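You operate a simulated robot arm through the tools that you are given. There is no shell and no other tool. Be economical: measure what you need, move in short steps, check, and stop when the job is done.

Carry out the task below with a simulated robot arm. There is one attempt and no reset: what you move stays moved.

JOB
Shut the drawer marked silver waste. Then close the drawer marked green waste. Then take the medium blue paper round with green tab on the top of the steel bench with blue legs and put it away on the top of the narrow green rack. Then put the thick card with teal grip on the top of the steel bench with blue legs away on the top shelf of the wooden rack. Then press the yellow plunger on the arm three times. Then take the leader bar marked one and put it on the deck of the shaker. Then fetch the short stack of silver plates and set it on top of the insert marked orchard. Then put the thick card with grey grip on the top of the wooden bench with blue legs. Do these in the order given. Set down upright: leader bar marked one.

Only the result counts: the job must be done as asked and must still hold three seconds after the hand-in. Knocking over, shifting, dropping, spilling or breaking anything else fails it.

ROBOT AND FRAMES
A 6-joint arm with a two-finger gripper on a trunk, on a base that drives. Base frame: it is fixed to the floor where the robot stands at the start and does not move with it; the origin is under the middle of the robot, x ahead of it, y to its left, z up. Units: m, degrees, N and s.
With the tool pointing down near the work surface it reaches from about 0.38 to 0.86 m from the robot's upright axis, wherever it stands. Its first joint turns from -166.0 to 166.0 degrees. Places, roughly: deck of the shaker (22x19 cm) [-1.48, 0.44, 0.84]; drawer marked green waste [0.9, 0.1, 0.5]; drawer marked silver waste [0.7, -0.1, 0.5]; insert marked orchard [-6.25, 0, 1]; leader bar marked one [-0.75, -2.5, 0.75]; medium blue paper round with green (18x19x3 cm) [0.4, -1.2, 0.8]; short stack of silver plates (13x13x4 cm) [-3.6, -3.9, 1.3]; thick card with grey grip (7x6x5 cm) [-3.3, -4.4, 0.8]; thick card with teal grip (7x6x5 cm) [-0.2, -1.8, 0.8]; top of the narrow green rack [-5.3, -2.7, 0.9]; top of the wooden bench with blue legs [-1.8, -3.9, 0.8]; top shelf of the wooden rack (92x22 cm) [-4.86, -3.28, 1.38]; yellow plunger on the arm [-0.5, -1.8, 0.9]. Payload 2.45 kg.
The tool frame sits at the grasp point between the pads (the TCP): z along the fingers, y along the line on which they close. The tips reach 0.02 m beyond it. Largest opening 0.14 m; the body of the gripper starts 0.168 m behind the TCP.
Orientation is told as [roll, pitch, yaw] about the base's x, y, z axes, in that order, counted from this pose: with the fingers straight down and closing along the base's y, the tool's x points along the base's -x, its y along +y and its z along -z.

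CONTROLS
- The arm moves only by the tool nudge_tool. Its argument "motion" is a list of rows, each an object (a shift or turn left out is 0, a gripper value left out holds the last) with "jaw": the gripper command, from -1 (shut) to 1 (fully open), values between in proportion; "delta_pos": the shift along the tool's x, y, z in m, a list of three; "dr": the turn, a rotation vector about the tool's x, y, z in degrees, a list of three. In form: [{"jaw": jaw, "delta_pos": [dx, dy, dz], "dr": [rx, ry, rz]}, ...]. A call has 1 to 12 rows; each row is the pose to reach, as a shift and turn from the pose commanded when the call began, along the tool's axes at that moment. Rows are played at 5 a second. More than 0.05 m and 8.6 degrees between two rows, or a gripper value outside its range, and nothing of the call is played. Where a pose cannot be reached the arm comes as near as it can. A force on the tool above 40 N (or 10 N above the force at the start of the call, whichever is more), or a blocked arm, ends the call early, and 0.2 s more pass. The fingers move at their own pace (about 0.045 m/s each) and stop on an object; they squeeze with about 29 N. The grip force told is the motor's: it shows also when the fingers shut on nothing. Time passes only in rows, and 0.2 s behind the last, so rows that repeat a pose let the fingers close. The reply holds the time, the measured pose of the TCP, the force on the tool along the base axes, the opening and the grip force, in the units named above and with some noise, with the torque about the TCP (base axes, N m) and any sound that the robot's microphone picked up.
- Cameras (640 x 400 px; columns grow to the right, rows downward): "scene" is now at [0.0619, 0.1105, 1.769]; the picture's right is [-0.48, -0.87, 0.00], its down [-0.76, 0.42, -0.50] and it looks along [0.44, -0.24, -0.87] (base axes); focal length 290 px, centre (320, 200). "wrist" rides on the gripper at [0.078, 0.011, -0.209] in the tool frame; the picture's right is [-0.14, 0.99, 0.00], its down [-0.92, -0.13, -0.37] and it looks along [-0.36, -0.05, 0.93] (tool axes); focal length 280 px, centre (320, 200). There is no depth. A picture from a camera that has moved, and an enlarged one, comes with that camera's place and axes in the base frame and with its lens. The place of the scene camera against the robot may be out by one fixed shift of up to 0.012 m in any direction.
- camera(camera): a new picture of that camera. It takes no simulated time.
- move_column(by): slides the trunk up (or, below 0, down) by that many m; the arm and the scene camera ride with it, the base frame stays. It gives what a move gives, with no picture.
- roll_base(legs): drives the robot by 1 to 6 legs, each [ahead, left, turn to the left] in m, m and degrees, along the robot's own axes; the way and the turn of a leg run together, so that a leg with both is an arc; at most 1.5 m and 180 degrees a leg. The arm and the cameras ride along, it lands a little off, and it stops where it bumps. It gives what a move gives.
- pan_tilt(pan, tilt): turns the head with the scene camera to pan (to the left, within 143 degrees either way) and tilt (down, from -29 to 69), counted from straight ahead of the robot. It gives what a move gives.
- close_up(camera, box): a new picture of the part [left, top, right, bottom] of that camera's present view, enlarged. It takes no simulated time.
- hand_in(): hands the job in; it is judged then, once.

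Go step by step. Nothing tells you exact positions but the pictures and the camera data: compare them with the known pose of the tool, close in by small moves and look again before you grip or let go. The budget is 196 turns and 166 pictures, counting those below and the enlarged ones. Unless the task says otherwise, let go and move clear before handing in, and close with one line.

The tools are called after "Request:" by a JSON object that holds its "op" and its "data". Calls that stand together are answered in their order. nudge_tool: Moves the arm, as the interface text tells. Its arguments: {"type":"object","properties":{"motion":{"type":"array","items":{"type":"object","properties":{"jaw":{"type":"number"},"delta_pos":{"type":"array","items":{"type":"number"}},"dr":{"type":"array","items":{"type":"number"}}}}}},"required":["motion"]} The other tools are called the same way: move_column (by) slides the trunk up or down; roll_base (legs) drives the base; pan_tilt (pan, tilt) turns the head that bears the scene camera; camera (camera) takes a picture; close_up (camera, box) takes an enlarged picture of a part of a camera's view; hand_in () hands the job in.

At the start:

```text
time_s: 0.0
position: [0.4473, -0.2093, 1.0829]
ee_rot: [-0.1, 0.0, 0.0]
ft_force: [0.8, 0.0, 0.7]
wrist_torque: [0.01, -0.02, -0.01]
opening: 0.14
gripper_force: 0.1
trunk travel left (down, up): [-0.025, 0.205]
robot x, y, heading: [0.0014, 0.0005, 0.2]
head pan, tilt: [-29.0, 60.0]
```

scene: 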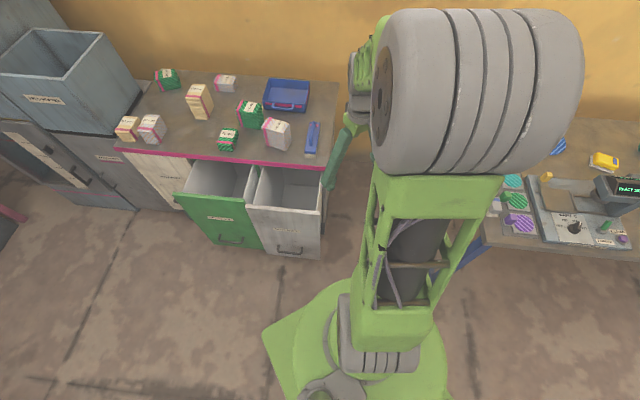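
wrist: 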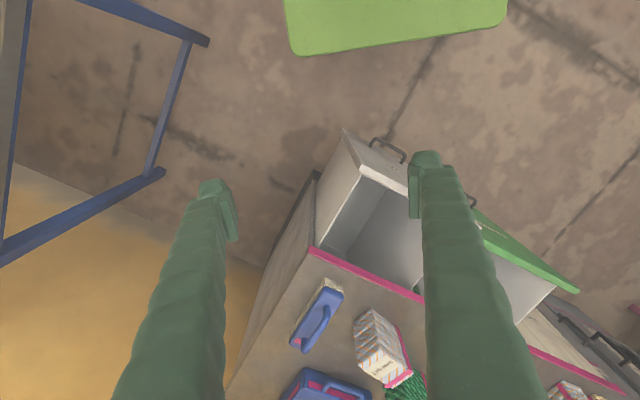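

I see the two open drawers ahead-right (silver on the right, green on the left). I'll look closer to find the drawer fronts before pushing.

Request:
{"op": "close_up", "data": {"camera": "scene", "box": [120, 120, 360, 270]}}

Request:
{"op": "close_up", "data": {"camera": "scene", "box": [470, 100, 640, 270]}}

```text
2.67 times, centred on (240, 195) of scene
camera zoom: at [0.0619, 0.1105, 1.769], right [-0.48, -0.87, 0.0], down [-0.76, 0.42, -0.5], along [0.44, -0.24, -0.87], focal length 772 px, centre (533, 213)
```

zoom: 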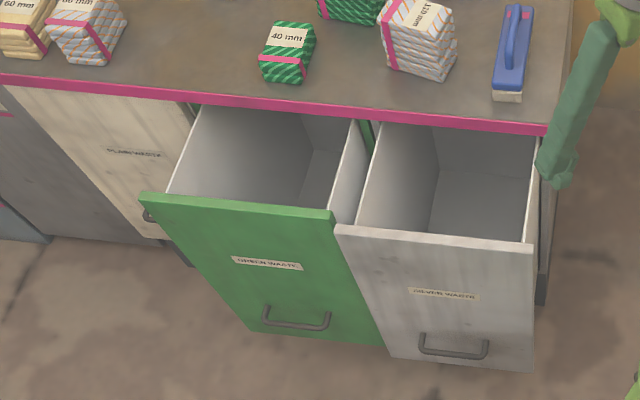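

```text
2.35 times, centred on (555, 185) of scene
camera zoom: at [0.0619, 0.1105, 1.769], right [-0.48, -0.87, 0.0], down [-0.76, 0.42, -0.5], along [0.44, -0.24, -0.87], focal length 681 px, centre (-233, 235)
```

zoom: 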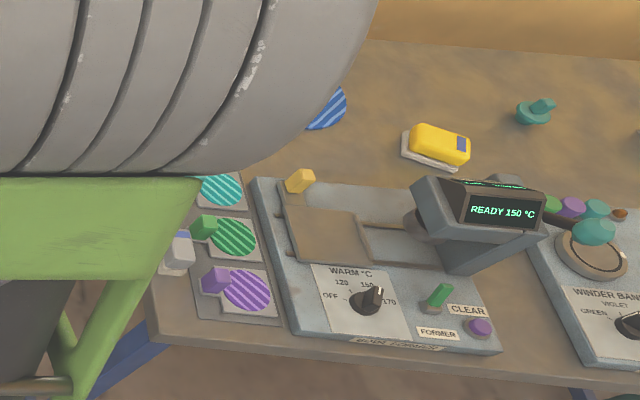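

Silver drawer's front is about 0.55 m out along direction (0.84,-0.54), roughly 0.17 m open. I'll yaw the tool to face it and move in front of its middle, high up.

Request:
{"op": "nudge_tool", "data": {"motion": [{"jaw": -1, "delta_pos": [-0.014, 0.0415, 0.014], "dr": [0, 0, 5.4]}, {"delta_pos": [-0.028, 0.083, 0.028], "dr": [0, 0, 10.8]}, {"delta_pos": [-0.042, 0.1245, 0.042], "dr": [0, 0, 16.2]}, {"delta_pos": [-0.055, 0.166, 0.055], "dr": [0, 0, 21.6]}, {"delta_pos": [-0.069, 0.2075, 0.069], "dr": [0, 0, 27]}, {"delta_pos": [-0.083, 0.249, 0.083], "dr": [0, 0, 32.5]}, {"delta_pos": [-0.083, 0.249, 0.083], "dr": [0, 0, 32.5]}]}}

Request:
{"op": "camera", "data": {"camera": "wrist"}}

Request:
{"op": "camera", "data": {"camera": "scene"}}

```text
time_s: 1.6
position: [0.5284, 0.0393, 0.9986]
ee_rot: [-0.1, 0.0, -32.6]
ft_force: [-1.1, 0.2, -0.5]
wrist_torque: [-0.02, 0.01, 0.01]
opening: 0.0001
gripper_force: 3.2
trunk travel left (down, up): [-0.025, 0.205]
robot x, y, heading: [-0.0019, -0.0003, -0.2]
head pan, tilt: [-29.0, 60.0]
```

```text
161 pictures are left
camera wrist: at [0.4687, 0.0909, 1.2084], right [0.65, 0.76, 0.0], down [0.71, -0.6, 0.37], along [0.28, -0.24, -0.93], focal length 280 px, centre (320, 200)
```

wrist: 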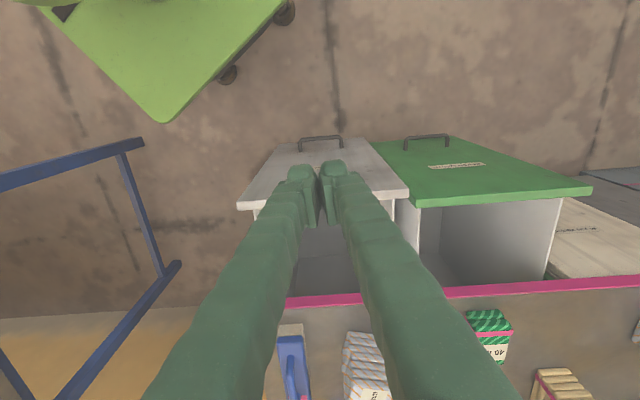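

```text
160 pictures are left
camera scene: at [0.062, 0.1106, 1.769], right [-0.48, -0.87, 0.0], down [-0.76, 0.42, -0.5], along [0.44, -0.24, -0.87], focal length 290 px, centre (320, 200)
```

scene: 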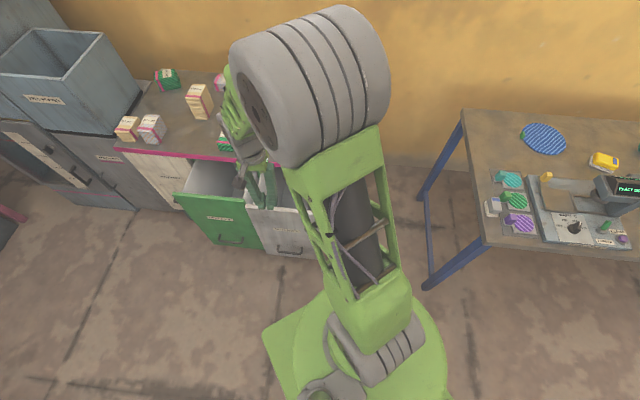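

Both cameras agree: silver panel top at z≈0.77, its plane 0.10 m ahead of the tool. I tilt the fingertips forward and lower to z≈0.68 in front of it.

Request:
{"op": "nudge_tool", "data": {"motion": [{"delta_pos": [0, 0, 0.045], "dr": [0, -3, 0.5]}, {"delta_pos": [0, 0, 0.09], "dr": [0, -6, 1]}, {"delta_pos": [0, 0, 0.135], "dr": [0, -9, 1.5]}, {"delta_pos": [0, 0, 0.18], "dr": [0, -12, 2]}, {"delta_pos": [0, 0, 0.225], "dr": [0, -15, 2.5]}, {"delta_pos": [0, 0, 0.27], "dr": [0, -18, 3]}, {"delta_pos": [0, 0, 0.315], "dr": [0, -20, 3]}, {"delta_pos": [0, 0, 0.315], "dr": [0, -20, 3]}]}}

Request:
{"op": "camera", "data": {"camera": "wrist"}}

```text
time_s: 3.4
position: [0.5231, 0.0468, 0.6919]
ee_rot: [-5.4, -13.8, -34.8]
ft_force: [0.2, 0.4, -0.5]
wrist_torque: [0.0, 0.02, -0.01]
opening: 0.0001
gripper_force: 29.3
out of reach, approached as far as the arm can: row 6, 7, 8
trunk travel left (down, up): [-0.025, 0.205]
robot x, y, heading: [0.0028, -0.0002, 0.0]
head pan, tilt: [-29.0, 60.0]
```

```text
159 pictures are left
camera wrist: at [0.4379, 0.1438, 0.8743], right [0.69, 0.72, -0.06], down [0.61, -0.53, 0.59], along [0.39, -0.44, -0.81], focal length 280 px, centre (320, 200)
```

wrist: 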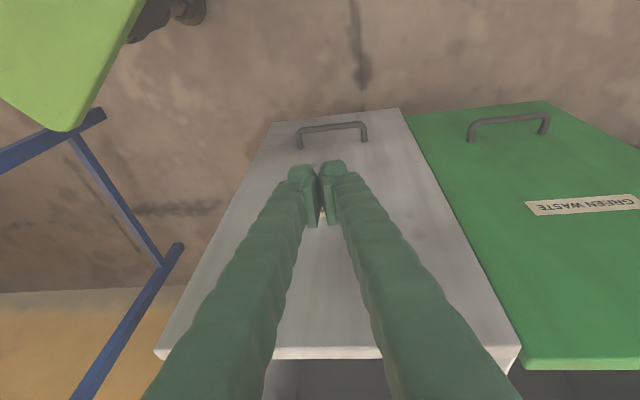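

Aligned on the silver front, so I push forward along its normal.

Request:
{"op": "nudge_tool", "data": {"motion": [{"delta_pos": [-0.024, 0, 0.006]}, {"delta_pos": [-0.049, 0, 0.012]}, {"delta_pos": [-0.073, 0, 0.018]}, {"delta_pos": [-0.087, 0, 0.0215]}, {"delta_pos": [-0.102, 0, 0.025]}, {"delta_pos": [-0.117, 0, 0.029]}, {"delta_pos": [-0.131, 0, 0.032]}, {"delta_pos": [-0.146, 0, 0.036]}, {"delta_pos": [-0.16, 0, 0.0395]}, {"delta_pos": [-0.175, 0, 0.043]}, {"delta_pos": [-0.19, 0, 0.047]}, {"delta_pos": [-0.204, 0, 0.05]}]}}

Request:
{"op": "camera", "data": {"camera": "wrist"}}

```text
time_s: 6.0
position: [0.6979, -0.0841, 0.7083]
ee_rot: [0.5, -20.1, -35.5]
ft_force: [0.0, -0.6, -0.3]
wrist_torque: [0.01, -0.02, 0.0]
opening: 0.0001
gripper_force: 29.5
out of reach, approached as far as the arm can: row 1, 2, 3
trunk travel left (down, up): [-0.025, 0.205]
robot x, y, heading: [0.0058, 0.0036, -0.0]
head pan, tilt: [-29.0, 60.0]
```

```text
158 pictures are left
camera wrist: at [0.5857, 0.0079, 0.8777], right [0.68, 0.73, 0.05], down [0.53, -0.54, 0.66], along [0.51, -0.42, -0.75], focal length 280 px, centre (320, 200)
```

wrist: 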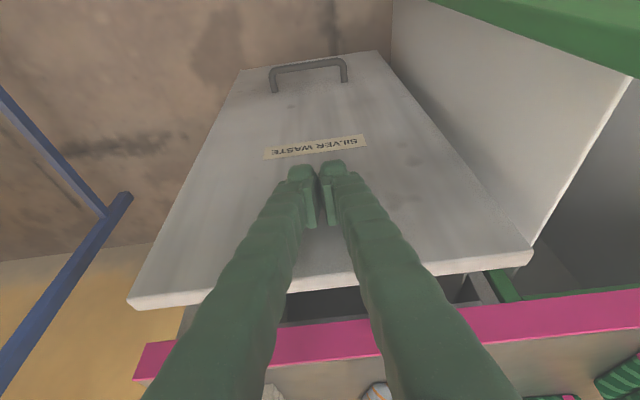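

The drawer is sliding in; I keep pushing.

Request:
{"op": "nudge_tool", "data": {"motion": [{"delta_pos": [-0.014, 0, 0.005]}, {"delta_pos": [-0.028, 0, 0.01]}, {"delta_pos": [-0.042, 0, 0.0155]}, {"delta_pos": [-0.056, 0, 0.0205]}, {"delta_pos": [-0.07, 0, 0.0255]}, {"delta_pos": [-0.08, 0, 0.029]}, {"delta_pos": [-0.09, 0, 0.033]}, {"delta_pos": [-0.1, 0, 0.036]}]}}

Request:
{"op": "camera", "data": {"camera": "wrist"}}

```text
time_s: 7.3
position: [0.7538, -0.1204, 0.7026]
ee_rot: [0.0, -19.3, -35.3]
ft_force: [-6.9, 5.8, -2.5]
wrist_torque: [0.06, 0.07, -0.05]
opening: 0.0
gripper_force: 29.4
trunk travel left (down, up): [-0.025, 0.205]
robot x, y, heading: [0.0014, 0.0015, 0.1]
head pan, tilt: [-29.0, 60.0]
stopped in row 6: the force on the tool passed its limit at 47 N (the readings are from after the stop); the commanded pose is now the measured one
```

```text
157 pictures are left
camera wrist: at [0.6435, -0.029, 0.874], right [0.68, 0.73, 0.05], down [0.54, -0.54, 0.65], along [0.5, -0.42, -0.76], focal length 280 px, centre (320, 200)
```

wrist: 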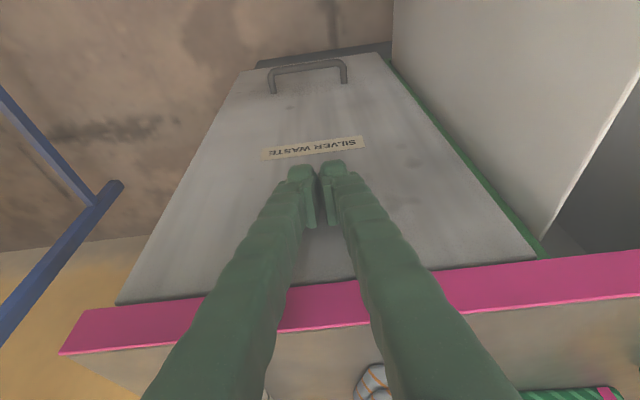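

Silver is shut (stopped at 47 N, panel flush). Now I back off and shift the base sideways along the cabinet to face the green drawer.

Request:
{"op": "nudge_tool", "data": {"motion": [{"delta_pos": [0.042, 0, -0.015]}, {"delta_pos": [0.084, 0, -0.031]}, {"delta_pos": [0.126, 0, -0.046]}, {"delta_pos": [0.168, 0, -0.061]}, {"delta_pos": [0.21, 0, -0.076]}, {"delta_pos": [0.25, 0, -0.095]}, {"delta_pos": [0.26, 0, -0.13]}, {"delta_pos": [0.26, 0, -0.13]}]}}

Request:
{"op": "roll_base", "data": {"legs": [[0.18, 0.25, 0]]}}

Request:
{"op": "camera", "data": {"camera": "wrist"}}

Request:
{"op": "camera", "data": {"camera": "scene"}}

```text
time_s: 9.1
position: [0.5368, 0.0528, 0.7532]
ee_rot: [-1.2, -19.1, -35.1]
ft_force: [0.3, 0.0, 0.0]
wrist_torque: [0.0, -0.01, 0.0]
opening: 0.0
gripper_force: 29.5
out of reach, approached as far as the arm can: row 5, 6, 7, 8
trunk travel left (down, up): [-0.025, 0.205]
robot x, y, heading: [-0.0003, 0.0017, 0.3]
head pan, tilt: [-29.0, 60.0]
```

```text
time_s: 11.8
position: [0.7134, 0.2901, 0.7538]
ee_rot: [-1.2, -18.9, -35.7]
ft_force: [0.4, -0.5, -0.1]
wrist_torque: [-0.01, -0.01, 0.01]
opening: 0.0002
gripper_force: 29.2
trunk travel left (down, up): [-0.025, 0.205]
robot x, y, heading: [0.1785, 0.2457, -0.6]
head pan, tilt: [-29.0, 60.0]
```

```text
156 pictures are left
camera wrist: at [0.6082, 0.3865, 0.9251], right [0.69, 0.72, 0.03], down [0.54, -0.54, 0.65], along [0.48, -0.43, -0.76], focal length 280 px, centre (320, 200)
```

wrist: 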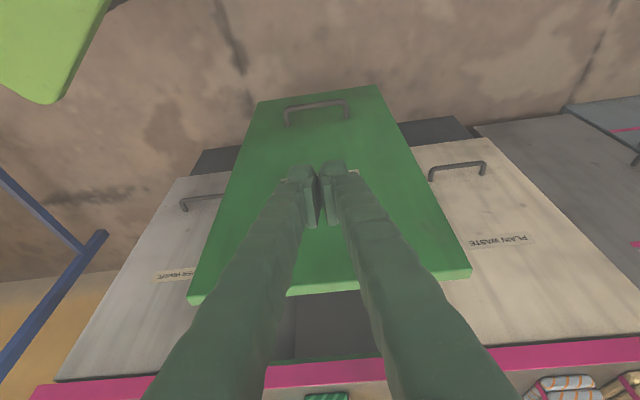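

```text
155 pictures are left
camera scene: at [0.2391, 0.3552, 1.7689], right [-0.49, -0.87, 0.0], down [-0.75, 0.43, -0.5], along [0.43, -0.25, -0.87], focal length 290 px, centre (320, 200)
```

scene: 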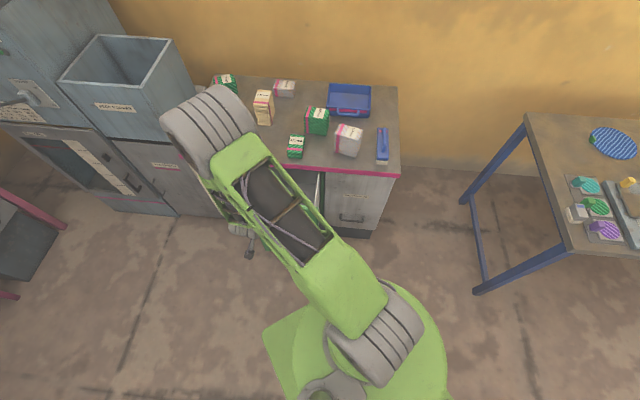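

The tool faces the green drawer's middle. I lower slightly and push the same way.

Request:
{"op": "nudge_tool", "data": {"motion": [{"delta_pos": [0.0, 0, 0.04]}, {"delta_pos": [-0.03, 0, 0.064]}, {"delta_pos": [-0.055, 0, 0.073]}, {"delta_pos": [-0.075, 0, 0.08]}, {"delta_pos": [-0.092, 0, 0.087]}, {"delta_pos": [-0.107, 0, 0.092]}, {"delta_pos": [-0.122, 0, 0.097]}, {"delta_pos": [-0.137, 0, 0.103]}, {"delta_pos": [-0.152, 0, 0.108]}, {"delta_pos": [-0.167, 0, 0.114]}, {"delta_pos": [-0.182, 0, 0.119]}, {"delta_pos": [-0.197, 0, 0.125]}]}}

Request:
{"op": "nudge_tool", "data": {"motion": [{"delta_pos": [-0.014, 0, 0.005]}, {"delta_pos": [-0.028, 0, 0.01]}, {"delta_pos": [-0.042, 0, 0.0155]}, {"delta_pos": [-0.056, 0, 0.0205]}, {"delta_pos": [-0.07, 0, 0.0255]}, {"delta_pos": [-0.08, 0, 0.029]}, {"delta_pos": [-0.09, 0, 0.033]}, {"delta_pos": [-0.1, 0, 0.036]}]}}

Request:
{"op": "camera", "data": {"camera": "wrist"}}

```text
time_s: 14.4
position: [0.8975, 0.1558, 0.6981]
ee_rot: [-1.3, -18.9, -35.8]
ft_force: [0.1, 0.8, 0.2]
wrist_torque: [0.03, -0.01, -0.01]
opening: 0.0
gripper_force: 29.4
out of reach, approached as far as the arm can: row 1
trunk travel left (down, up): [-0.025, 0.205]
robot x, y, heading: [0.1723, 0.2474, -0.4]
head pan, tilt: [-29.0, 60.0]
```

```text
time_s: 15.4
position: [0.9344, 0.1287, 0.6905]
ee_rot: [-1.6, -18.2, -35.5]
ft_force: [-5.8, 6.0, -1.4]
wrist_torque: [-0.03, 0.15, 0.09]
opening: 0.006
gripper_force: 29.8
trunk travel left (down, up): [-0.025, 0.205]
robot x, y, heading: [0.1755, 0.2454, -0.6]
head pan, tilt: [-29.0, 60.0]
stopped in row 4: the force on the tool passed its limit at 51 N (the readings are from after the stop); the commanded pose is now the measured one
```

```text
154 pictures are left
camera wrist: at [0.8307, 0.2251, 0.865], right [0.69, 0.72, 0.02], down [0.55, -0.54, 0.64], along [0.47, -0.43, -0.77], focal length 280 px, centre (320, 200)
```

wrist: 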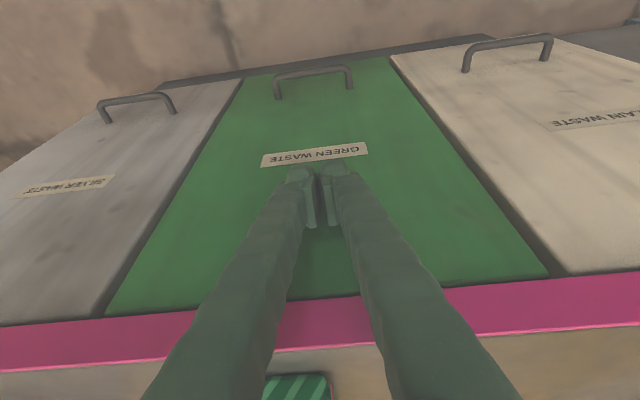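

Both drawers are shut. I retract, straighten and raise the tool, then look to the right at the steel bench with blue legs.

Request:
{"op": "nudge_tool", "data": {"motion": [{"delta_pos": [0.042, 0, -0.015]}, {"delta_pos": [0.084, 0, -0.031]}, {"delta_pos": [0.126, 0, -0.046]}, {"delta_pos": [0.168, 0, -0.061]}, {"delta_pos": [0.2, 0, -0.08], "dr": [0, 4, 0]}, {"delta_pos": [0.2, 0, -0.12], "dr": [0, 8, 0]}, {"delta_pos": [0.2, 0, -0.16], "dr": [0, 12, 0]}, {"delta_pos": [0.2, 0, -0.2], "dr": [0, 16, 0]}, {"delta_pos": [0.2, 0, -0.24], "dr": [0, 18, 0]}, {"delta_pos": [0.2, 0, -0.28], "dr": [0, 18, 0]}, {"delta_pos": [0.2, 0, -0.32], "dr": [0, 18, 0]}]}}

Request:
{"op": "roll_base", "data": {"legs": [[-0.3, -0.3, 0]]}}

Request:
{"op": "pan_tilt", "data": {"pan": -75, "tilt": 35}}

Request:
{"op": "camera", "data": {"camera": "scene"}}

```text
time_s: 17.8
position: [0.7047, 0.306, 0.9322]
ee_rot: [-1.5, -0.3, -36.2]
ft_force: [-0.3, 0.1, 0.0]
wrist_torque: [0.02, -0.03, 0.0]
opening: 0.0001
gripper_force: 28.8
trunk travel left (down, up): [-0.025, 0.205]
robot x, y, heading: [0.1768, 0.2464, -0.3]
head pan, tilt: [-29.0, 60.0]
```

```text
time_s: 21.1
position: [0.3979, -0.0039, 0.9341]
ee_rot: [-1.6, -0.3, -36.7]
ft_force: [0.6, 0.0, -0.6]
wrist_torque: [0.03, 0.0, -0.01]
opening: 0.0
gripper_force: 29.6
trunk travel left (down, up): [-0.025, 0.205]
robot x, y, heading: [-0.1345, -0.0574, -1.3]
head pan, tilt: [-29.0, 60.0]
```

```text
time_s: 22.2
position: [0.3974, -0.0035, 0.933]
ee_rot: [-1.4, -0.2, -36.7]
ft_force: [0.1, -0.2, 1.0]
wrist_torque: [0.02, 0.01, 0.06]
opening: 0.0
gripper_force: 29.4
trunk travel left (down, up): [-0.025, 0.205]
robot x, y, heading: [-0.1282, -0.0586, -1.0]
head pan, tilt: [-75.0, 35.0]
```

```text
153 pictures are left
camera scene: at [-0.1055, -0.0002, 1.8032], right [-0.97, -0.24, 0.0], down [-0.14, 0.56, -0.82], along [0.2, -0.8, -0.57], focal length 290 px, centre (320, 200)
```

scene: 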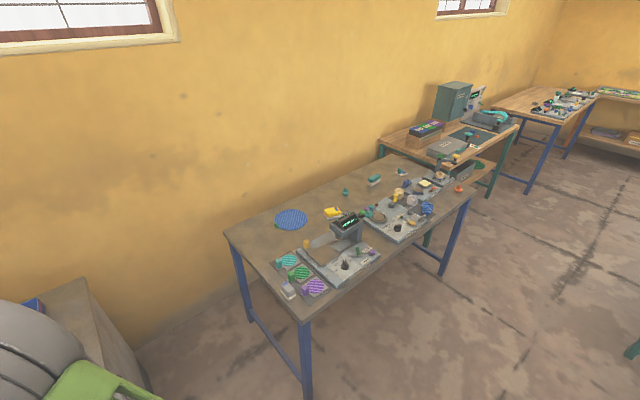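

The bench is to the right with the blue round near its far-left corner. I zoom in on it and the other items.

Request:
{"op": "close_up", "data": {"camera": "scene", "box": [240, 190, 380, 305]}}

Request:
{"op": "close_up", "data": {"camera": "scene", "box": [320, 150, 480, 250]}}

Request:
{"op": "close_up", "data": {"camera": "scene", "box": [400, 60, 640, 200]}}

```text
3.48 times, centred on (310, 248) of scene
camera zoom: at [-0.1055, -0.0002, 1.8032], right [-0.97, -0.24, 0.0], down [-0.14, 0.56, -0.82], along [0.2, -0.8, -0.57], focal length 1007 px, centre (355, 35)
```

zoom: 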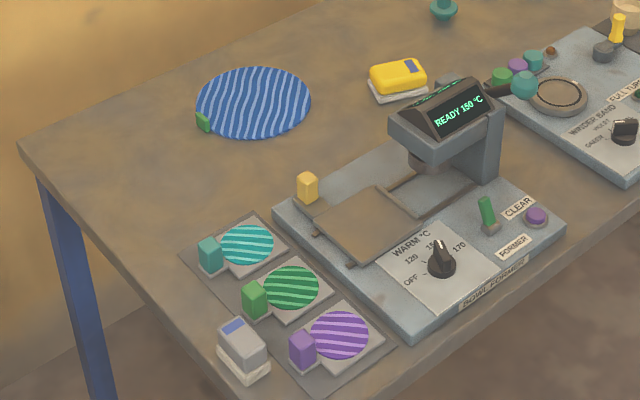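

```text
4.00 times, centred on (400, 200) of scene
camera zoom: at [-0.1055, -0.0002, 1.8032], right [-0.97, -0.24, 0.0], down [-0.14, 0.56, -0.82], along [0.2, -0.8, -0.57], focal length 1158 px, centre (0, 200)
```

zoom: 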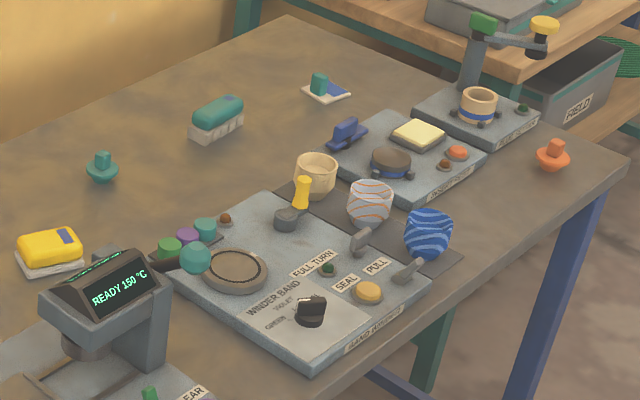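

```text
2.67 times, centred on (520, 130) of scene
camera zoom: at [-0.1055, -0.0002, 1.8032], right [-0.97, -0.24, 0.0], down [-0.14, 0.56, -0.82], along [0.2, -0.8, -0.57], focal length 772 px, centre (-213, 387)
```

zoom: 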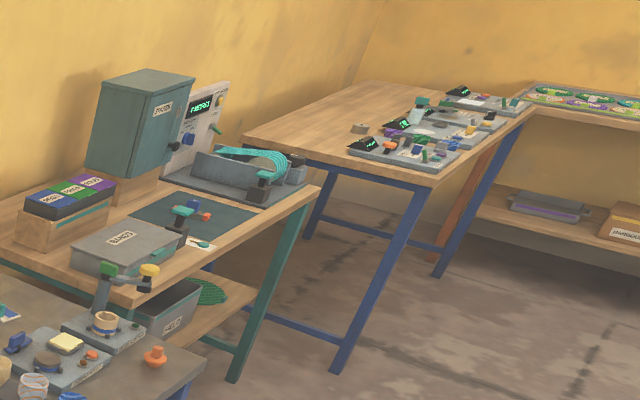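

The tab of the blue round sits at its edge nearest the left end of the bench, around (0.41,-1.10). I raise the trunk and drive to the front of the bench, turned to face it.

Request:
{"op": "move_column", "data": {"by": 0.2}}

Request:
{"op": "roll_base", "data": {"legs": [[-0.431, -0.504, 0], [0, 0, -34]]}}

Request:
{"op": "pan_tilt", "data": {"pan": 0, "tilt": 50}}

Request:
{"op": "camera", "data": {"camera": "scene"}}

```text
time_s: 24.4
position: [0.3982, -0.0035, 1.1324]
ee_rot: [-1.4, -0.3, -36.7]
ft_force: [-0.7, 0.2, 0.4]
wrist_torque: [0.02, 0.01, -0.02]
opening: 0.0001
gripper_force: 29.1
trunk travel left (down, up): [-0.225, 0.005]
robot x, y, heading: [-0.1345, -0.0604, -1.5]
head pan, tilt: [-75.0, 35.0]
```

```text
time_s: 30.9
position: [-0.1001, -0.8035, 1.1326]
ee_rot: [-1.5, -0.3, -71.1]
ft_force: [0.3, 0.1, -0.2]
wrist_torque: [-0.02, 0.0, 0.0]
opening: 0.0
gripper_force: 29.1
trunk travel left (down, up): [-0.225, 0.005]
robot x, y, heading: [-0.569, -0.5478, -35.5]
head pan, tilt: [-75.0, 35.0]
```

```text
time_s: 32.4
position: [-0.0993, -0.8029, 1.1319]
ee_rot: [-1.6, -0.4, -71.1]
ft_force: [-0.7, 0.1, 0.2]
wrist_torque: [-0.01, 0.04, -0.01]
opening: 0.0002
gripper_force: 29.4
trunk travel left (down, up): [-0.225, 0.005]
robot x, y, heading: [-0.5699, -0.5509, -35.6]
head pan, tilt: [0.0, 50.0]
```

```text
149 pictures are left
camera scene: at [-0.4229, -0.4819, 1.9815], right [-0.58, -0.81, 0.0], down [-0.62, 0.45, -0.64], along [0.52, -0.37, -0.77], focal length 290 px, centre (320, 200)
```

scene: 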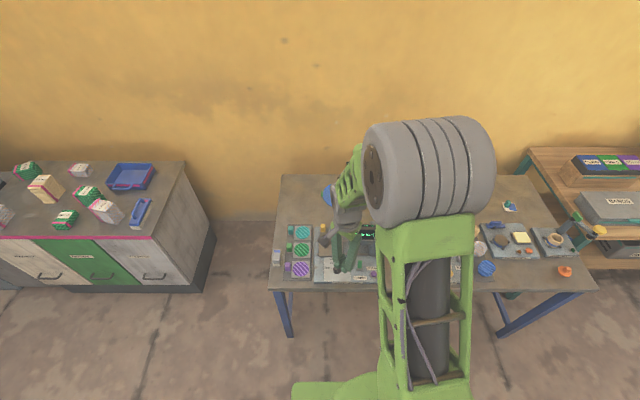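

The tool clears everything on the bench (devices reach ~0.95). I drive forward partly under the bench edge.

Request:
{"op": "roll_base", "data": {"legs": [[0.33, 0, 0]]}}

Request:
{"op": "camera", "data": {"camera": "wrist"}}

Request:
{"op": "camera", "data": {"camera": "scene"}}

```text
time_s: 34.6
position: [0.1693, -0.9999, 1.1315]
ee_rot: [-1.7, -0.3, -71.3]
ft_force: [0.0, 0.9, 0.1]
wrist_torque: [0.06, 0.09, -0.03]
opening: 0.0
gripper_force: 29.5
trunk travel left (down, up): [-0.225, 0.005]
robot x, y, heading: [-0.2962, -0.7448, -35.7]
head pan, tilt: [0.0, 50.0]
```

```text
148 pictures are left
camera wrist: at [0.1609, -0.9188, 1.3406], right [0.98, 0.19, -0.03], down [0.18, -0.91, 0.38], along [0.05, -0.38, -0.93], focal length 280 px, centre (320, 200)
```

wrist: 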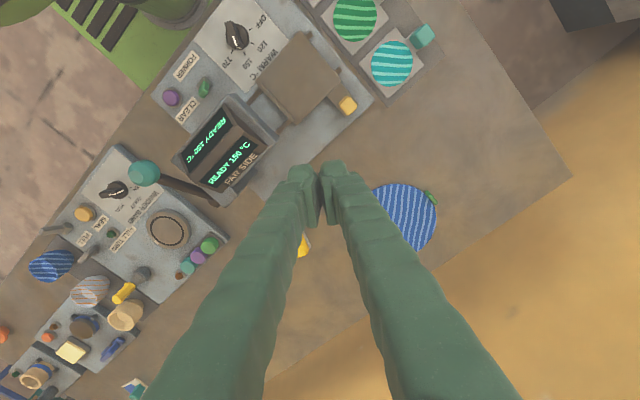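

```text
147 pictures are left
camera scene: at [-0.1506, -0.6775, 1.9814], right [-0.58, -0.81, 0.0], down [-0.62, 0.45, -0.64], along [0.52, -0.38, -0.77], focal length 290 px, centre (320, 200)
```

scene: 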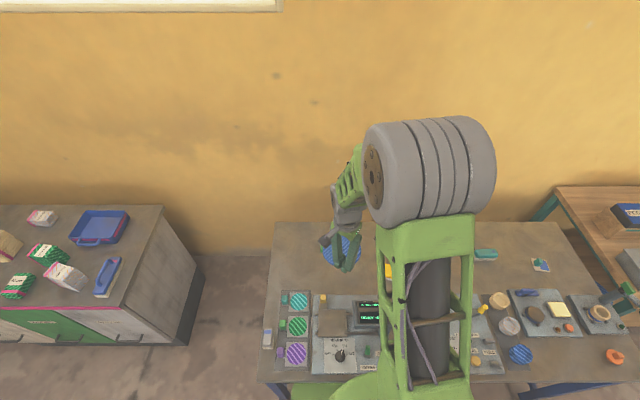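

Tab located at about (0.404,-1.084) from both cameras. I open the gripper and hover above it for a closer look.

Request:
{"op": "nudge_tool", "data": {"motion": [{"jaw": 0.0, "delta_pos": [-0.022, 0.028, 0.02]}, {"delta_pos": [-0.044, 0.056, 0.04]}, {"delta_pos": [-0.067, 0.084, 0.06]}, {"delta_pos": [-0.089, 0.112, 0.08]}, {"delta_pos": [-0.111, 0.139, 0.1]}, {"delta_pos": [-0.134, 0.167, 0.125]}, {"delta_pos": [-0.156, 0.195, 0.15]}, {"delta_pos": [-0.156, 0.195, 0.15]}]}}

Request:
{"op": "camera", "data": {"camera": "wrist"}}

Request:
{"op": "close_up", "data": {"camera": "wrist", "box": [220, 120, 420, 245]}}

```text
time_s: 36.4
position: [0.4009, -1.0896, 0.9801]
ee_rot: [-1.5, -0.4, -71.4]
ft_force: [0.9, 0.7, -0.5]
wrist_torque: [-0.03, -0.01, -0.02]
opening: 0.07
gripper_force: 0.2
trunk travel left (down, up): [-0.225, 0.005]
robot x, y, heading: [-0.3009, -0.7423, -35.9]
head pan, tilt: [0.0, 50.0]
```

```text
146 pictures are left
camera wrist: at [0.3914, -1.0085, 1.1884], right [0.98, 0.19, -0.03], down [0.18, -0.91, 0.38], along [0.05, -0.38, -0.93], focal length 280 px, centre (320, 200)
```

wrist: 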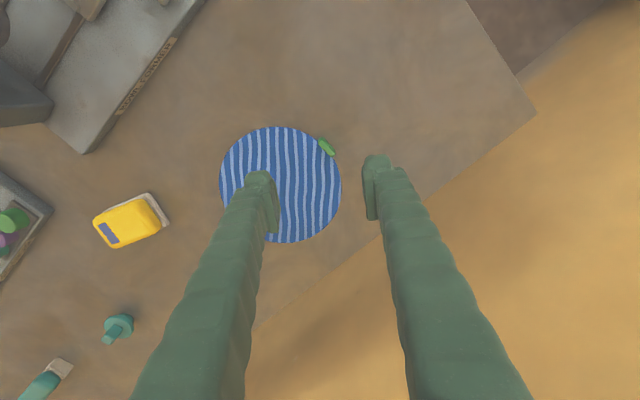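

```text
3.20 times, centred on (320, 182) of wrist
camera zoom: at [0.3914, -1.0085, 1.1884], right [0.98, 0.19, -0.03], down [0.18, -0.91, 0.38], along [0.05, -0.38, -0.93], focal length 897 px, centre (320, 256)
```

zoom: 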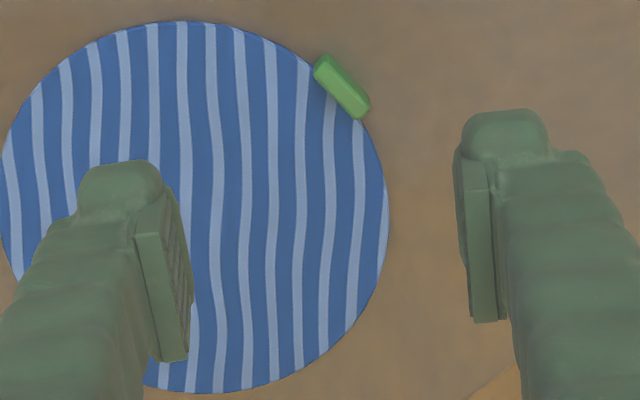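

The tab is a small tangential block at (0.406,-1.082). I turn the fingers to close radially across it and descend to just above it.

Request:
{"op": "nudge_tool", "data": {"motion": [{"jaw": -0.2, "delta_pos": [0.002, 0.003, 0.03], "dr": [0, 0, -7]}, {"delta_pos": [0.004, 0.005, 0.06], "dr": [0, 0, -14]}, {"delta_pos": [0.0056, 0.0072, 0.085], "dr": [0, 0, -21]}, {"delta_pos": [0.0056, 0.0072, 0.11], "dr": [0, 0, -27]}, {"delta_pos": [0.0056, 0.0072, 0.12], "dr": [0, 0, -33]}, {"delta_pos": [0.0056, 0.0072, 0.12], "dr": [0, 0, -33]}]}}

Request:
{"op": "camera", "data": {"camera": "wrist"}}

Request:
{"op": "close_up", "data": {"camera": "wrist", "box": [240, 130, 400, 230]}}

```text
time_s: 37.8
position: [0.4022, -1.0796, 0.8564]
ee_rot: [-1.6, 0.5, -38.4]
ft_force: [0.1, -0.5, 0.5]
wrist_torque: [0.01, 0.03, 0.0]
opening: 0.0562
gripper_force: 0.1
trunk travel left (down, up): [-0.225, 0.005]
robot x, y, heading: [-0.2958, -0.7415, -35.9]
head pan, tilt: [0.0, 50.0]
```

```text
144 pictures are left
camera wrist: at [0.3534, -1.0202, 1.0667], right [0.72, 0.69, -0.03], down [0.65, -0.67, 0.36], along [0.23, -0.28, -0.93], focal length 280 px, centre (320, 200)
```

wrist: 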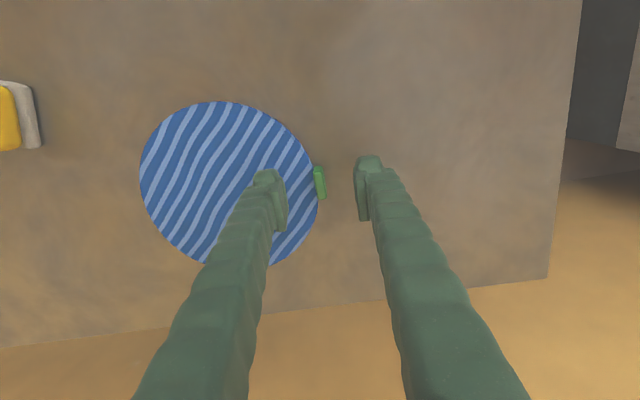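

```text
4.00 times, centred on (320, 180) of wrist
camera zoom: at [0.3534, -1.0202, 1.0667], right [0.72, 0.69, -0.03], down [0.65, -0.67, 0.36], along [0.23, -0.28, -0.93], focal length 1122 px, centre (320, 280)
```

zoom: 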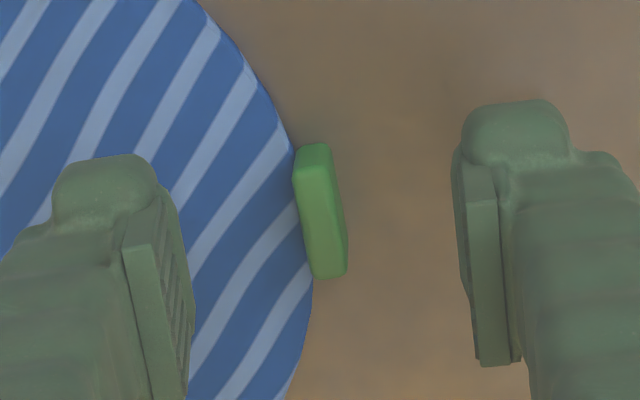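

Aligned on the tab. I descend slowly and close.

Request:
{"op": "nudge_tool", "data": {"motion": [{"delta_pos": [-0.003, -0.002, 0.015]}, {"delta_pos": [-0.003, -0.002, 0.025]}, {"delta_pos": [-0.003, -0.002, 0.033]}, {"delta_pos": [-0.003, -0.002, 0.04]}, {"delta_pos": [-0.003, -0.002, 0.044]}]}}

Request:
{"op": "camera", "data": {"camera": "wrist"}}

```text
time_s: 39.0
position: [0.4053, -1.0854, 0.823]
ee_rot: [-1.4, 0.2, -38.4]
ft_force: [-4.0, 2.9, 19.6]
wrist_torque: [-0.57, 0.59, -0.3]
opening: 0.0581
gripper_force: 1.7
trunk travel left (down, up): [-0.225, 0.005]
robot x, y, heading: [-0.2994, -0.7426, -35.6]
head pan, tilt: [0.0, 50.0]
stopped in row 5: the force on the tool passed its limit at 45 N (the readings are from after the stop); the commanded pose is now the measured one
```

```text
142 pictures are left
camera wrist: at [0.3555, -1.0253, 1.0319], right [0.72, 0.69, -0.02], down [0.65, -0.67, 0.37], along [0.24, -0.28, -0.93], focal length 280 px, centre (320, 200)
```

wrist: 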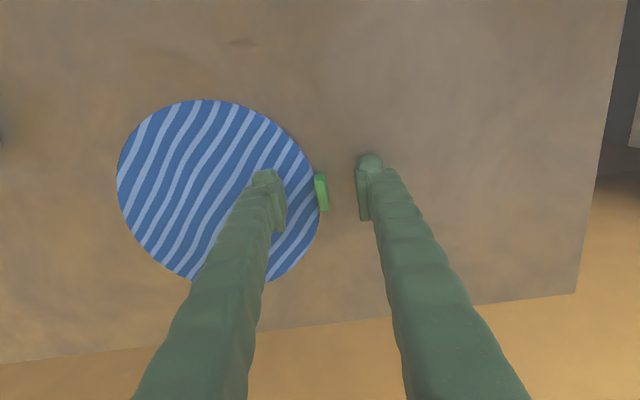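

Touched the surface (tips at 0.803, so the table is ~0.80). I lift 3 mm and close on the tab.

Request:
{"op": "nudge_tool", "data": {"motion": [{"delta_pos": [0, 0, -0.003]}, {"jaw": -1, "delta_pos": [0, 0, -0.003]}, {"delta_pos": [0, 0, -0.003]}, {"delta_pos": [0, 0, -0.003]}, {"delta_pos": [0, 0, -0.003]}, {"delta_pos": [0, 0, -0.003]}]}}

Request:
{"op": "close_up", "data": {"camera": "wrist", "box": [220, 120, 420, 245]}}

```text
time_s: 40.4
position: [0.4054, -1.0855, 0.8246]
ee_rot: [-1.5, 0.2, -38.4]
ft_force: [5.4, 4.9, 16.7]
wrist_torque: [0.02, -0.11, 0.09]
opening: 0.0072
gripper_force: 28.7
trunk travel left (down, up): [-0.225, 0.005]
robot x, y, heading: [-0.3, -0.7394, -35.9]
head pan, tilt: [0.0, 50.0]
```

```text
3.20 times, centred on (320, 182) of wrist
camera zoom: at [0.3551, -1.0245, 1.0337], right [0.72, 0.69, -0.02], down [0.65, -0.67, 0.37], along [0.24, -0.28, -0.93], focal length 897 px, centre (320, 256)
```

zoom: 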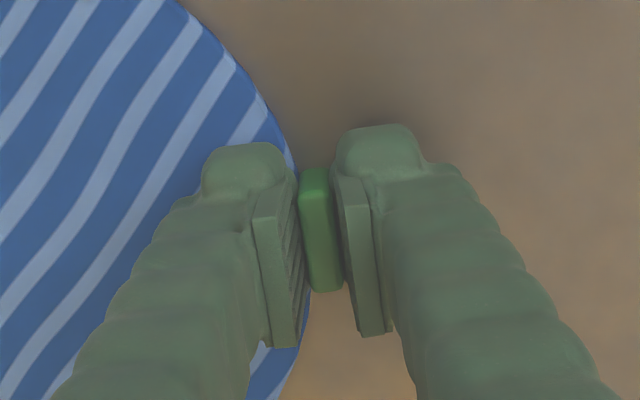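

Gripped (opening 7 mm). Lifting.

Request:
{"op": "nudge_tool", "data": {"motion": [{"delta_pos": [0, 0, -0.01]}, {"delta_pos": [0, 0, -0.03]}, {"delta_pos": [0, 0, -0.055]}, {"delta_pos": [0, 0, -0.085]}, {"delta_pos": [0, 0, -0.115]}, {"delta_pos": [0, 0, -0.15]}, {"delta_pos": [0, 0, -0.185]}, {"delta_pos": [0, 0, -0.22]}, {"delta_pos": [0, 0, -0.25]}]}}

Request:
{"op": "camera", "data": {"camera": "wrist"}}

Request:
{"op": "camera", "data": {"camera": "scene"}}

```text
time_s: 42.4
position: [0.411, -1.0818, 1.073]
ee_rot: [-1.5, 0.3, -38.4]
ft_force: [0.1, 0.7, -0.1]
wrist_torque: [0.01, -0.03, 0.0]
opening: 0.0072
gripper_force: 28.8
trunk travel left (down, up): [-0.225, 0.005]
robot x, y, heading: [-0.3001, -0.7446, -35.7]
head pan, tilt: [0.0, 50.0]
```

```text
140 pictures are left
camera wrist: at [0.3599, -1.0204, 1.2824], right [0.72, 0.69, -0.03], down [0.65, -0.67, 0.37], along [0.24, -0.28, -0.93], focal length 280 px, centre (320, 200)
```

wrist: 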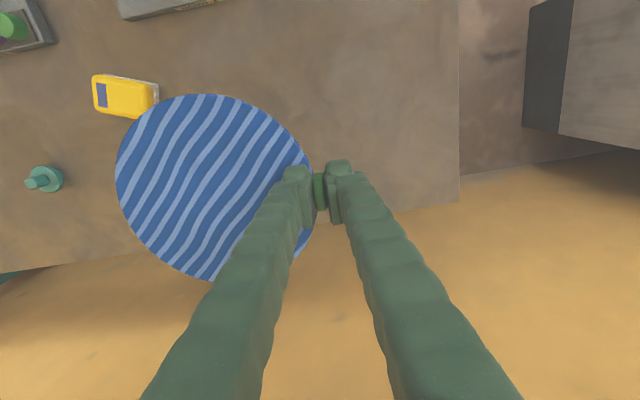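

```text
139 pictures are left
camera scene: at [-0.1523, -0.6764, 1.9816], right [-0.58, -0.81, 0.0], down [-0.62, 0.45, -0.64], along [0.52, -0.38, -0.77], focal length 290 px, centre (320, 200)
```

scene: 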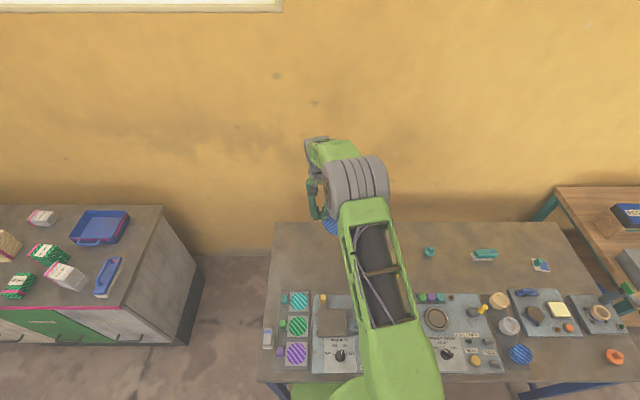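

The round is held level. I pull the arm in, back away from the bench and look around towards the green rack.

Request:
{"op": "nudge_tool", "data": {"motion": [{"delta_pos": [0.035, -0.008, -0.01]}, {"delta_pos": [0.07, -0.016, -0.02]}, {"delta_pos": [0.105, -0.024, -0.03]}, {"delta_pos": [0.14, -0.032, -0.04]}, {"delta_pos": [0.175, -0.04, -0.04]}, {"delta_pos": [0.21, -0.048, -0.04]}, {"delta_pos": [0.244, -0.056, -0.04]}]}}

Request:
{"op": "roll_base", "data": {"legs": [[-0.7, 0, 0]]}}

Request:
{"op": "pan_tilt", "data": {"pan": -95, "tilt": 22}}

Request:
{"op": "camera", "data": {"camera": "scene"}}

Request:
{"op": "pan_tilt", "data": {"pan": -140, "tilt": 22}}

Request:
{"op": "camera", "data": {"camera": "scene"}}

```text
time_s: 44.0
position: [0.1855, -0.9726, 1.1162]
ee_rot: [-1.4, 0.3, -38.3]
ft_force: [0.2, 0.5, 0.3]
wrist_torque: [-0.02, -0.02, 0.0]
opening: 0.0069
gripper_force: 28.7
trunk travel left (down, up): [-0.225, 0.005]
robot x, y, heading: [-0.2965, -0.7444, -35.8]
head pan, tilt: [0.0, 50.0]
```

```text
time_s: 47.8
position: [-0.3759, -0.5718, 1.1166]
ee_rot: [-1.3, 0.2, -38.8]
ft_force: [-0.5, -0.5, -0.7]
wrist_torque: [0.01, -0.05, 0.0]
opening: 0.0069
gripper_force: 29.1
trunk travel left (down, up): [-0.225, 0.005]
robot x, y, heading: [-0.8542, -0.3383, -36.3]
head pan, tilt: [0.0, 50.0]
```

```text
time_s: 49.5
position: [-0.3751, -0.5722, 1.1157]
ee_rot: [-1.5, 0.3, -38.7]
ft_force: [0.3, -0.2, 0.0]
wrist_torque: [0.0, 0.01, 0.01]
opening: 0.0072
gripper_force: 29.0
trunk travel left (down, up): [-0.225, 0.005]
robot x, y, heading: [-0.8565, -0.3369, -36.2]
head pan, tilt: [-95.0, 22.0]
```

```text
138 pictures are left
camera scene: at [-0.8327, -0.2973, 2.0238], right [-0.75, 0.66, 0.0], down [0.25, 0.28, -0.93], along [-0.61, -0.7, -0.37], focal length 290 px, centre (320, 200)
```

scene: 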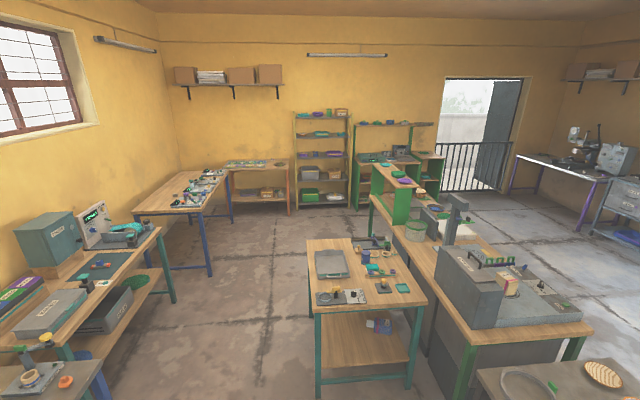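

```text
time_s: 50.6
position: [-0.375, -0.5734, 1.1151]
ee_rot: [-1.4, 0.3, -38.9]
ft_force: [0.5, 0.6, -0.5]
wrist_torque: [-0.01, 0.01, 0.01]
opening: 0.0068
gripper_force: 29.3
trunk travel left (down, up): [-0.225, 0.005]
robot x, y, heading: [-0.8558, -0.3339, -36.2]
head pan, tilt: [-140.0, 22.0]
```

```text
137 pictures are left
camera scene: at [-0.8642, -0.2336, 2.0239], right [-0.07, 1.0, 0.0], down [0.37, 0.03, -0.93], along [-0.93, -0.06, -0.37], focal length 290 px, centre (320, 200)
```

scene: 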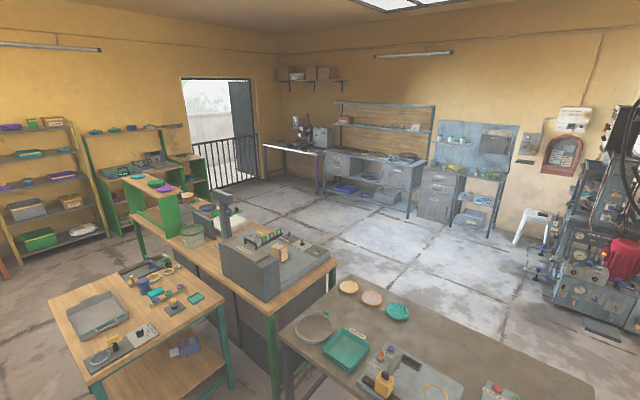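

I zoom on the far corner to identify the narrow green rack and the wooden rack.

Request:
{"op": "close_up", "data": {"camera": "scene", "box": [0, 90, 260, 252]}}

Request:
{"op": "close_up", "data": {"camera": "scene", "box": [60, 100, 220, 200]}}

```text
2.46 times, centred on (130, 171) of scene
camera zoom: at [-0.8642, -0.2336, 2.0239], right [-0.07, 1.0, 0.0], down [0.37, 0.03, -0.93], along [-0.93, -0.06, -0.37], focal length 713 px, centre (788, 271)
```

zoom: 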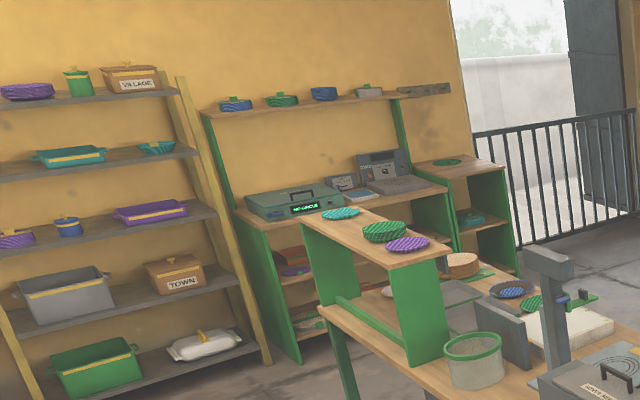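

```text
4.00 times, centred on (140, 150) of scene
camera zoom: at [-0.8642, -0.2336, 2.0239], right [-0.07, 1.0, 0.0], down [0.37, 0.03, -0.93], along [-0.93, -0.06, -0.37], focal length 1158 px, centre (1040, 400)
```

zoom: 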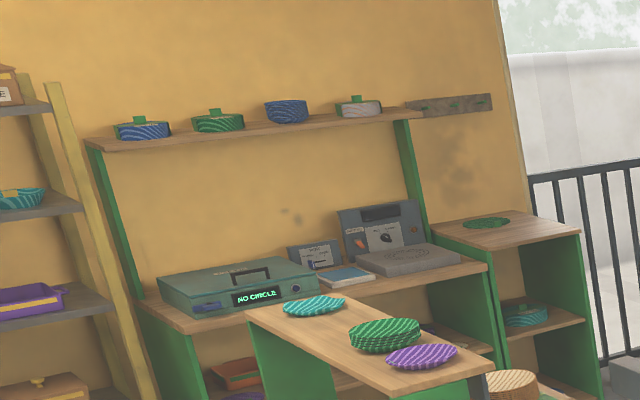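

The narrow green rack is the low one at far right of that corner. I plan to drive the corridor between the benches, turning to face along it first.

Request:
{"op": "roll_base", "data": {"legs": [[0, 0, -89.5], [0, 0.38, 0], [1.3, 0, 0]]}}

Request:
{"op": "pan_tilt", "data": {"pan": 0, "tilt": 20}}

Request:
{"op": "camera", "data": {"camera": "scene"}}

```text
time_s: 64.6
position: [-1.5517, -2.1218, 1.1162]
ee_rot: [-1.4, 0.4, -127.3]
ft_force: [0.0, -0.2, 0.0]
wrist_torque: [-0.02, -0.02, -0.02]
opening: 0.0071
gripper_force: 29.4
trunk travel left (down, up): [-0.225, 0.005]
robot x, y, heading: [-1.3275, -1.6309, -124.5]
head pan, tilt: [-140.0, 22.0]
```

```text
time_s: 66.8
position: [-1.5523, -2.1217, 1.1158]
ee_rot: [-1.4, 0.4, -127.2]
ft_force: [-0.3, 0.0, -1.2]
wrist_torque: [-0.01, 0.01, 0.04]
opening: 0.0073
gripper_force: 28.4
trunk travel left (down, up): [-0.225, 0.005]
robot x, y, heading: [-1.3273, -1.6315, -125.0]
head pan, tilt: [0.0, 20.0]
```

```text
134 pictures are left
camera scene: at [-1.279, -1.7956, 2.0271], right [-0.82, 0.57, 0.0], down [0.19, 0.28, -0.94], along [-0.54, -0.77, -0.34], focal length 290 px, centre (320, 200)
```

scene: 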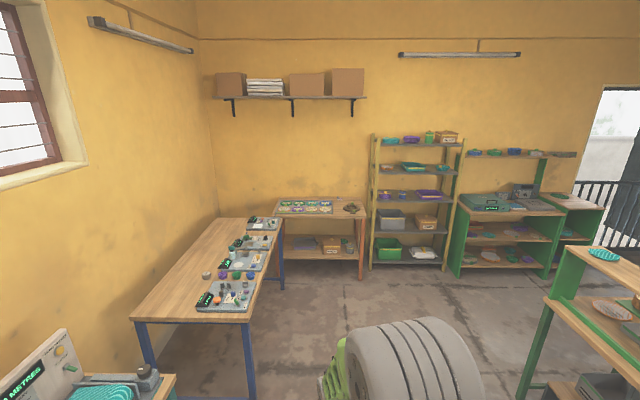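

Path is clear. I drive on to the corridor in front of the racks and along it, then face them.

Request:
{"op": "roll_base", "data": {"legs": [[1.1, 0, 0], [1.1, 0, 0], [0, 0, -90]]}}

Request:
{"op": "camera", "data": {"camera": "scene"}}

```text
time_s: 81.7
position: [-3.0428, -3.2176, 1.1152]
ee_rot: [-1.3, 0.3, 139.3]
ft_force: [-0.3, -0.7, -0.1]
wrist_torque: [-0.06, 0.02, 0.03]
opening: 0.0074
gripper_force: 29.2
trunk travel left (down, up): [-0.225, 0.005]
robot x, y, heading: [-2.5687, -3.4657, 142.0]
head pan, tilt: [0.0, 20.0]
```

```text
133 pictures are left
camera scene: at [-2.7432, -3.5113, 2.0271], right [0.62, 0.79, 0.0], down [0.27, -0.21, -0.94], along [-0.74, 0.58, -0.34], focal length 290 px, centre (320, 200)
```

scene: 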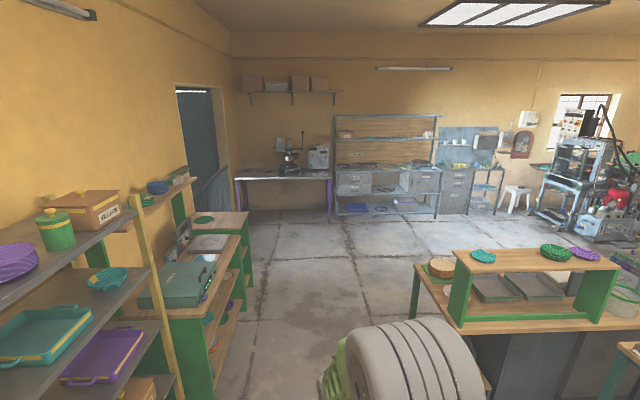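

Clear ahead. I drive to in front of the narrow green rack and turn to face it.

Request:
{"op": "roll_base", "data": {"legs": [[0, 0, 3], [1.32, 0, 0], [1.32, 0, 0], [0, 0, 90]]}}

Request:
{"op": "pan_tilt", "data": {"pan": 0, "tilt": 45}}

Request:
{"op": "camera", "data": {"camera": "scene"}}

```text
time_s: 98.9
position: [-4.907, -2.4254, 1.1154]
ee_rot: [-1.3, 0.3, -125.2]
ft_force: [-0.1, -0.2, -0.3]
wrist_torque: [-0.02, -0.03, 0.01]
opening: 0.0073
gripper_force: 28.7
trunk travel left (down, up): [-0.225, 0.005]
robot x, y, heading: [-4.7057, -1.9301, -122.1]
head pan, tilt: [0.0, 20.0]
```

```text
time_s: 99.8
position: [-4.9069, -2.424, 1.1155]
ee_rot: [-1.4, 0.4, -125.0]
ft_force: [-0.5, -0.2, -0.7]
wrist_torque: [-0.01, -0.03, -0.03]
opening: 0.0072
gripper_force: 28.5
trunk travel left (down, up): [-0.225, 0.005]
robot x, y, heading: [-4.7034, -1.9301, -122.6]
head pan, tilt: [0.0, 45.0]
```

```text
132 pictures are left
camera scene: at [-4.6412, -2.0785, 1.9885], right [-0.84, 0.54, 0.0], down [0.38, 0.6, -0.71], along [-0.38, -0.6, -0.71], focal length 290 px, centre (320, 200)
```

scene: 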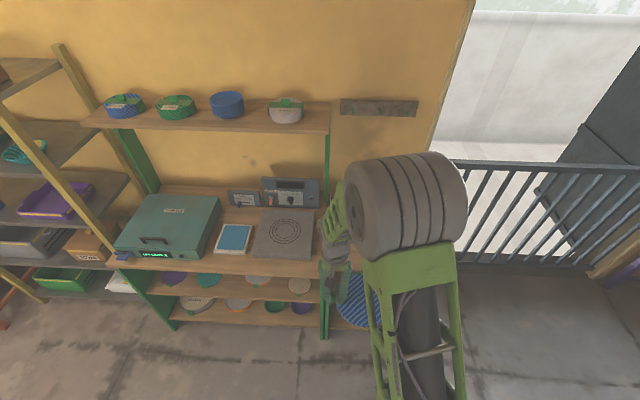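

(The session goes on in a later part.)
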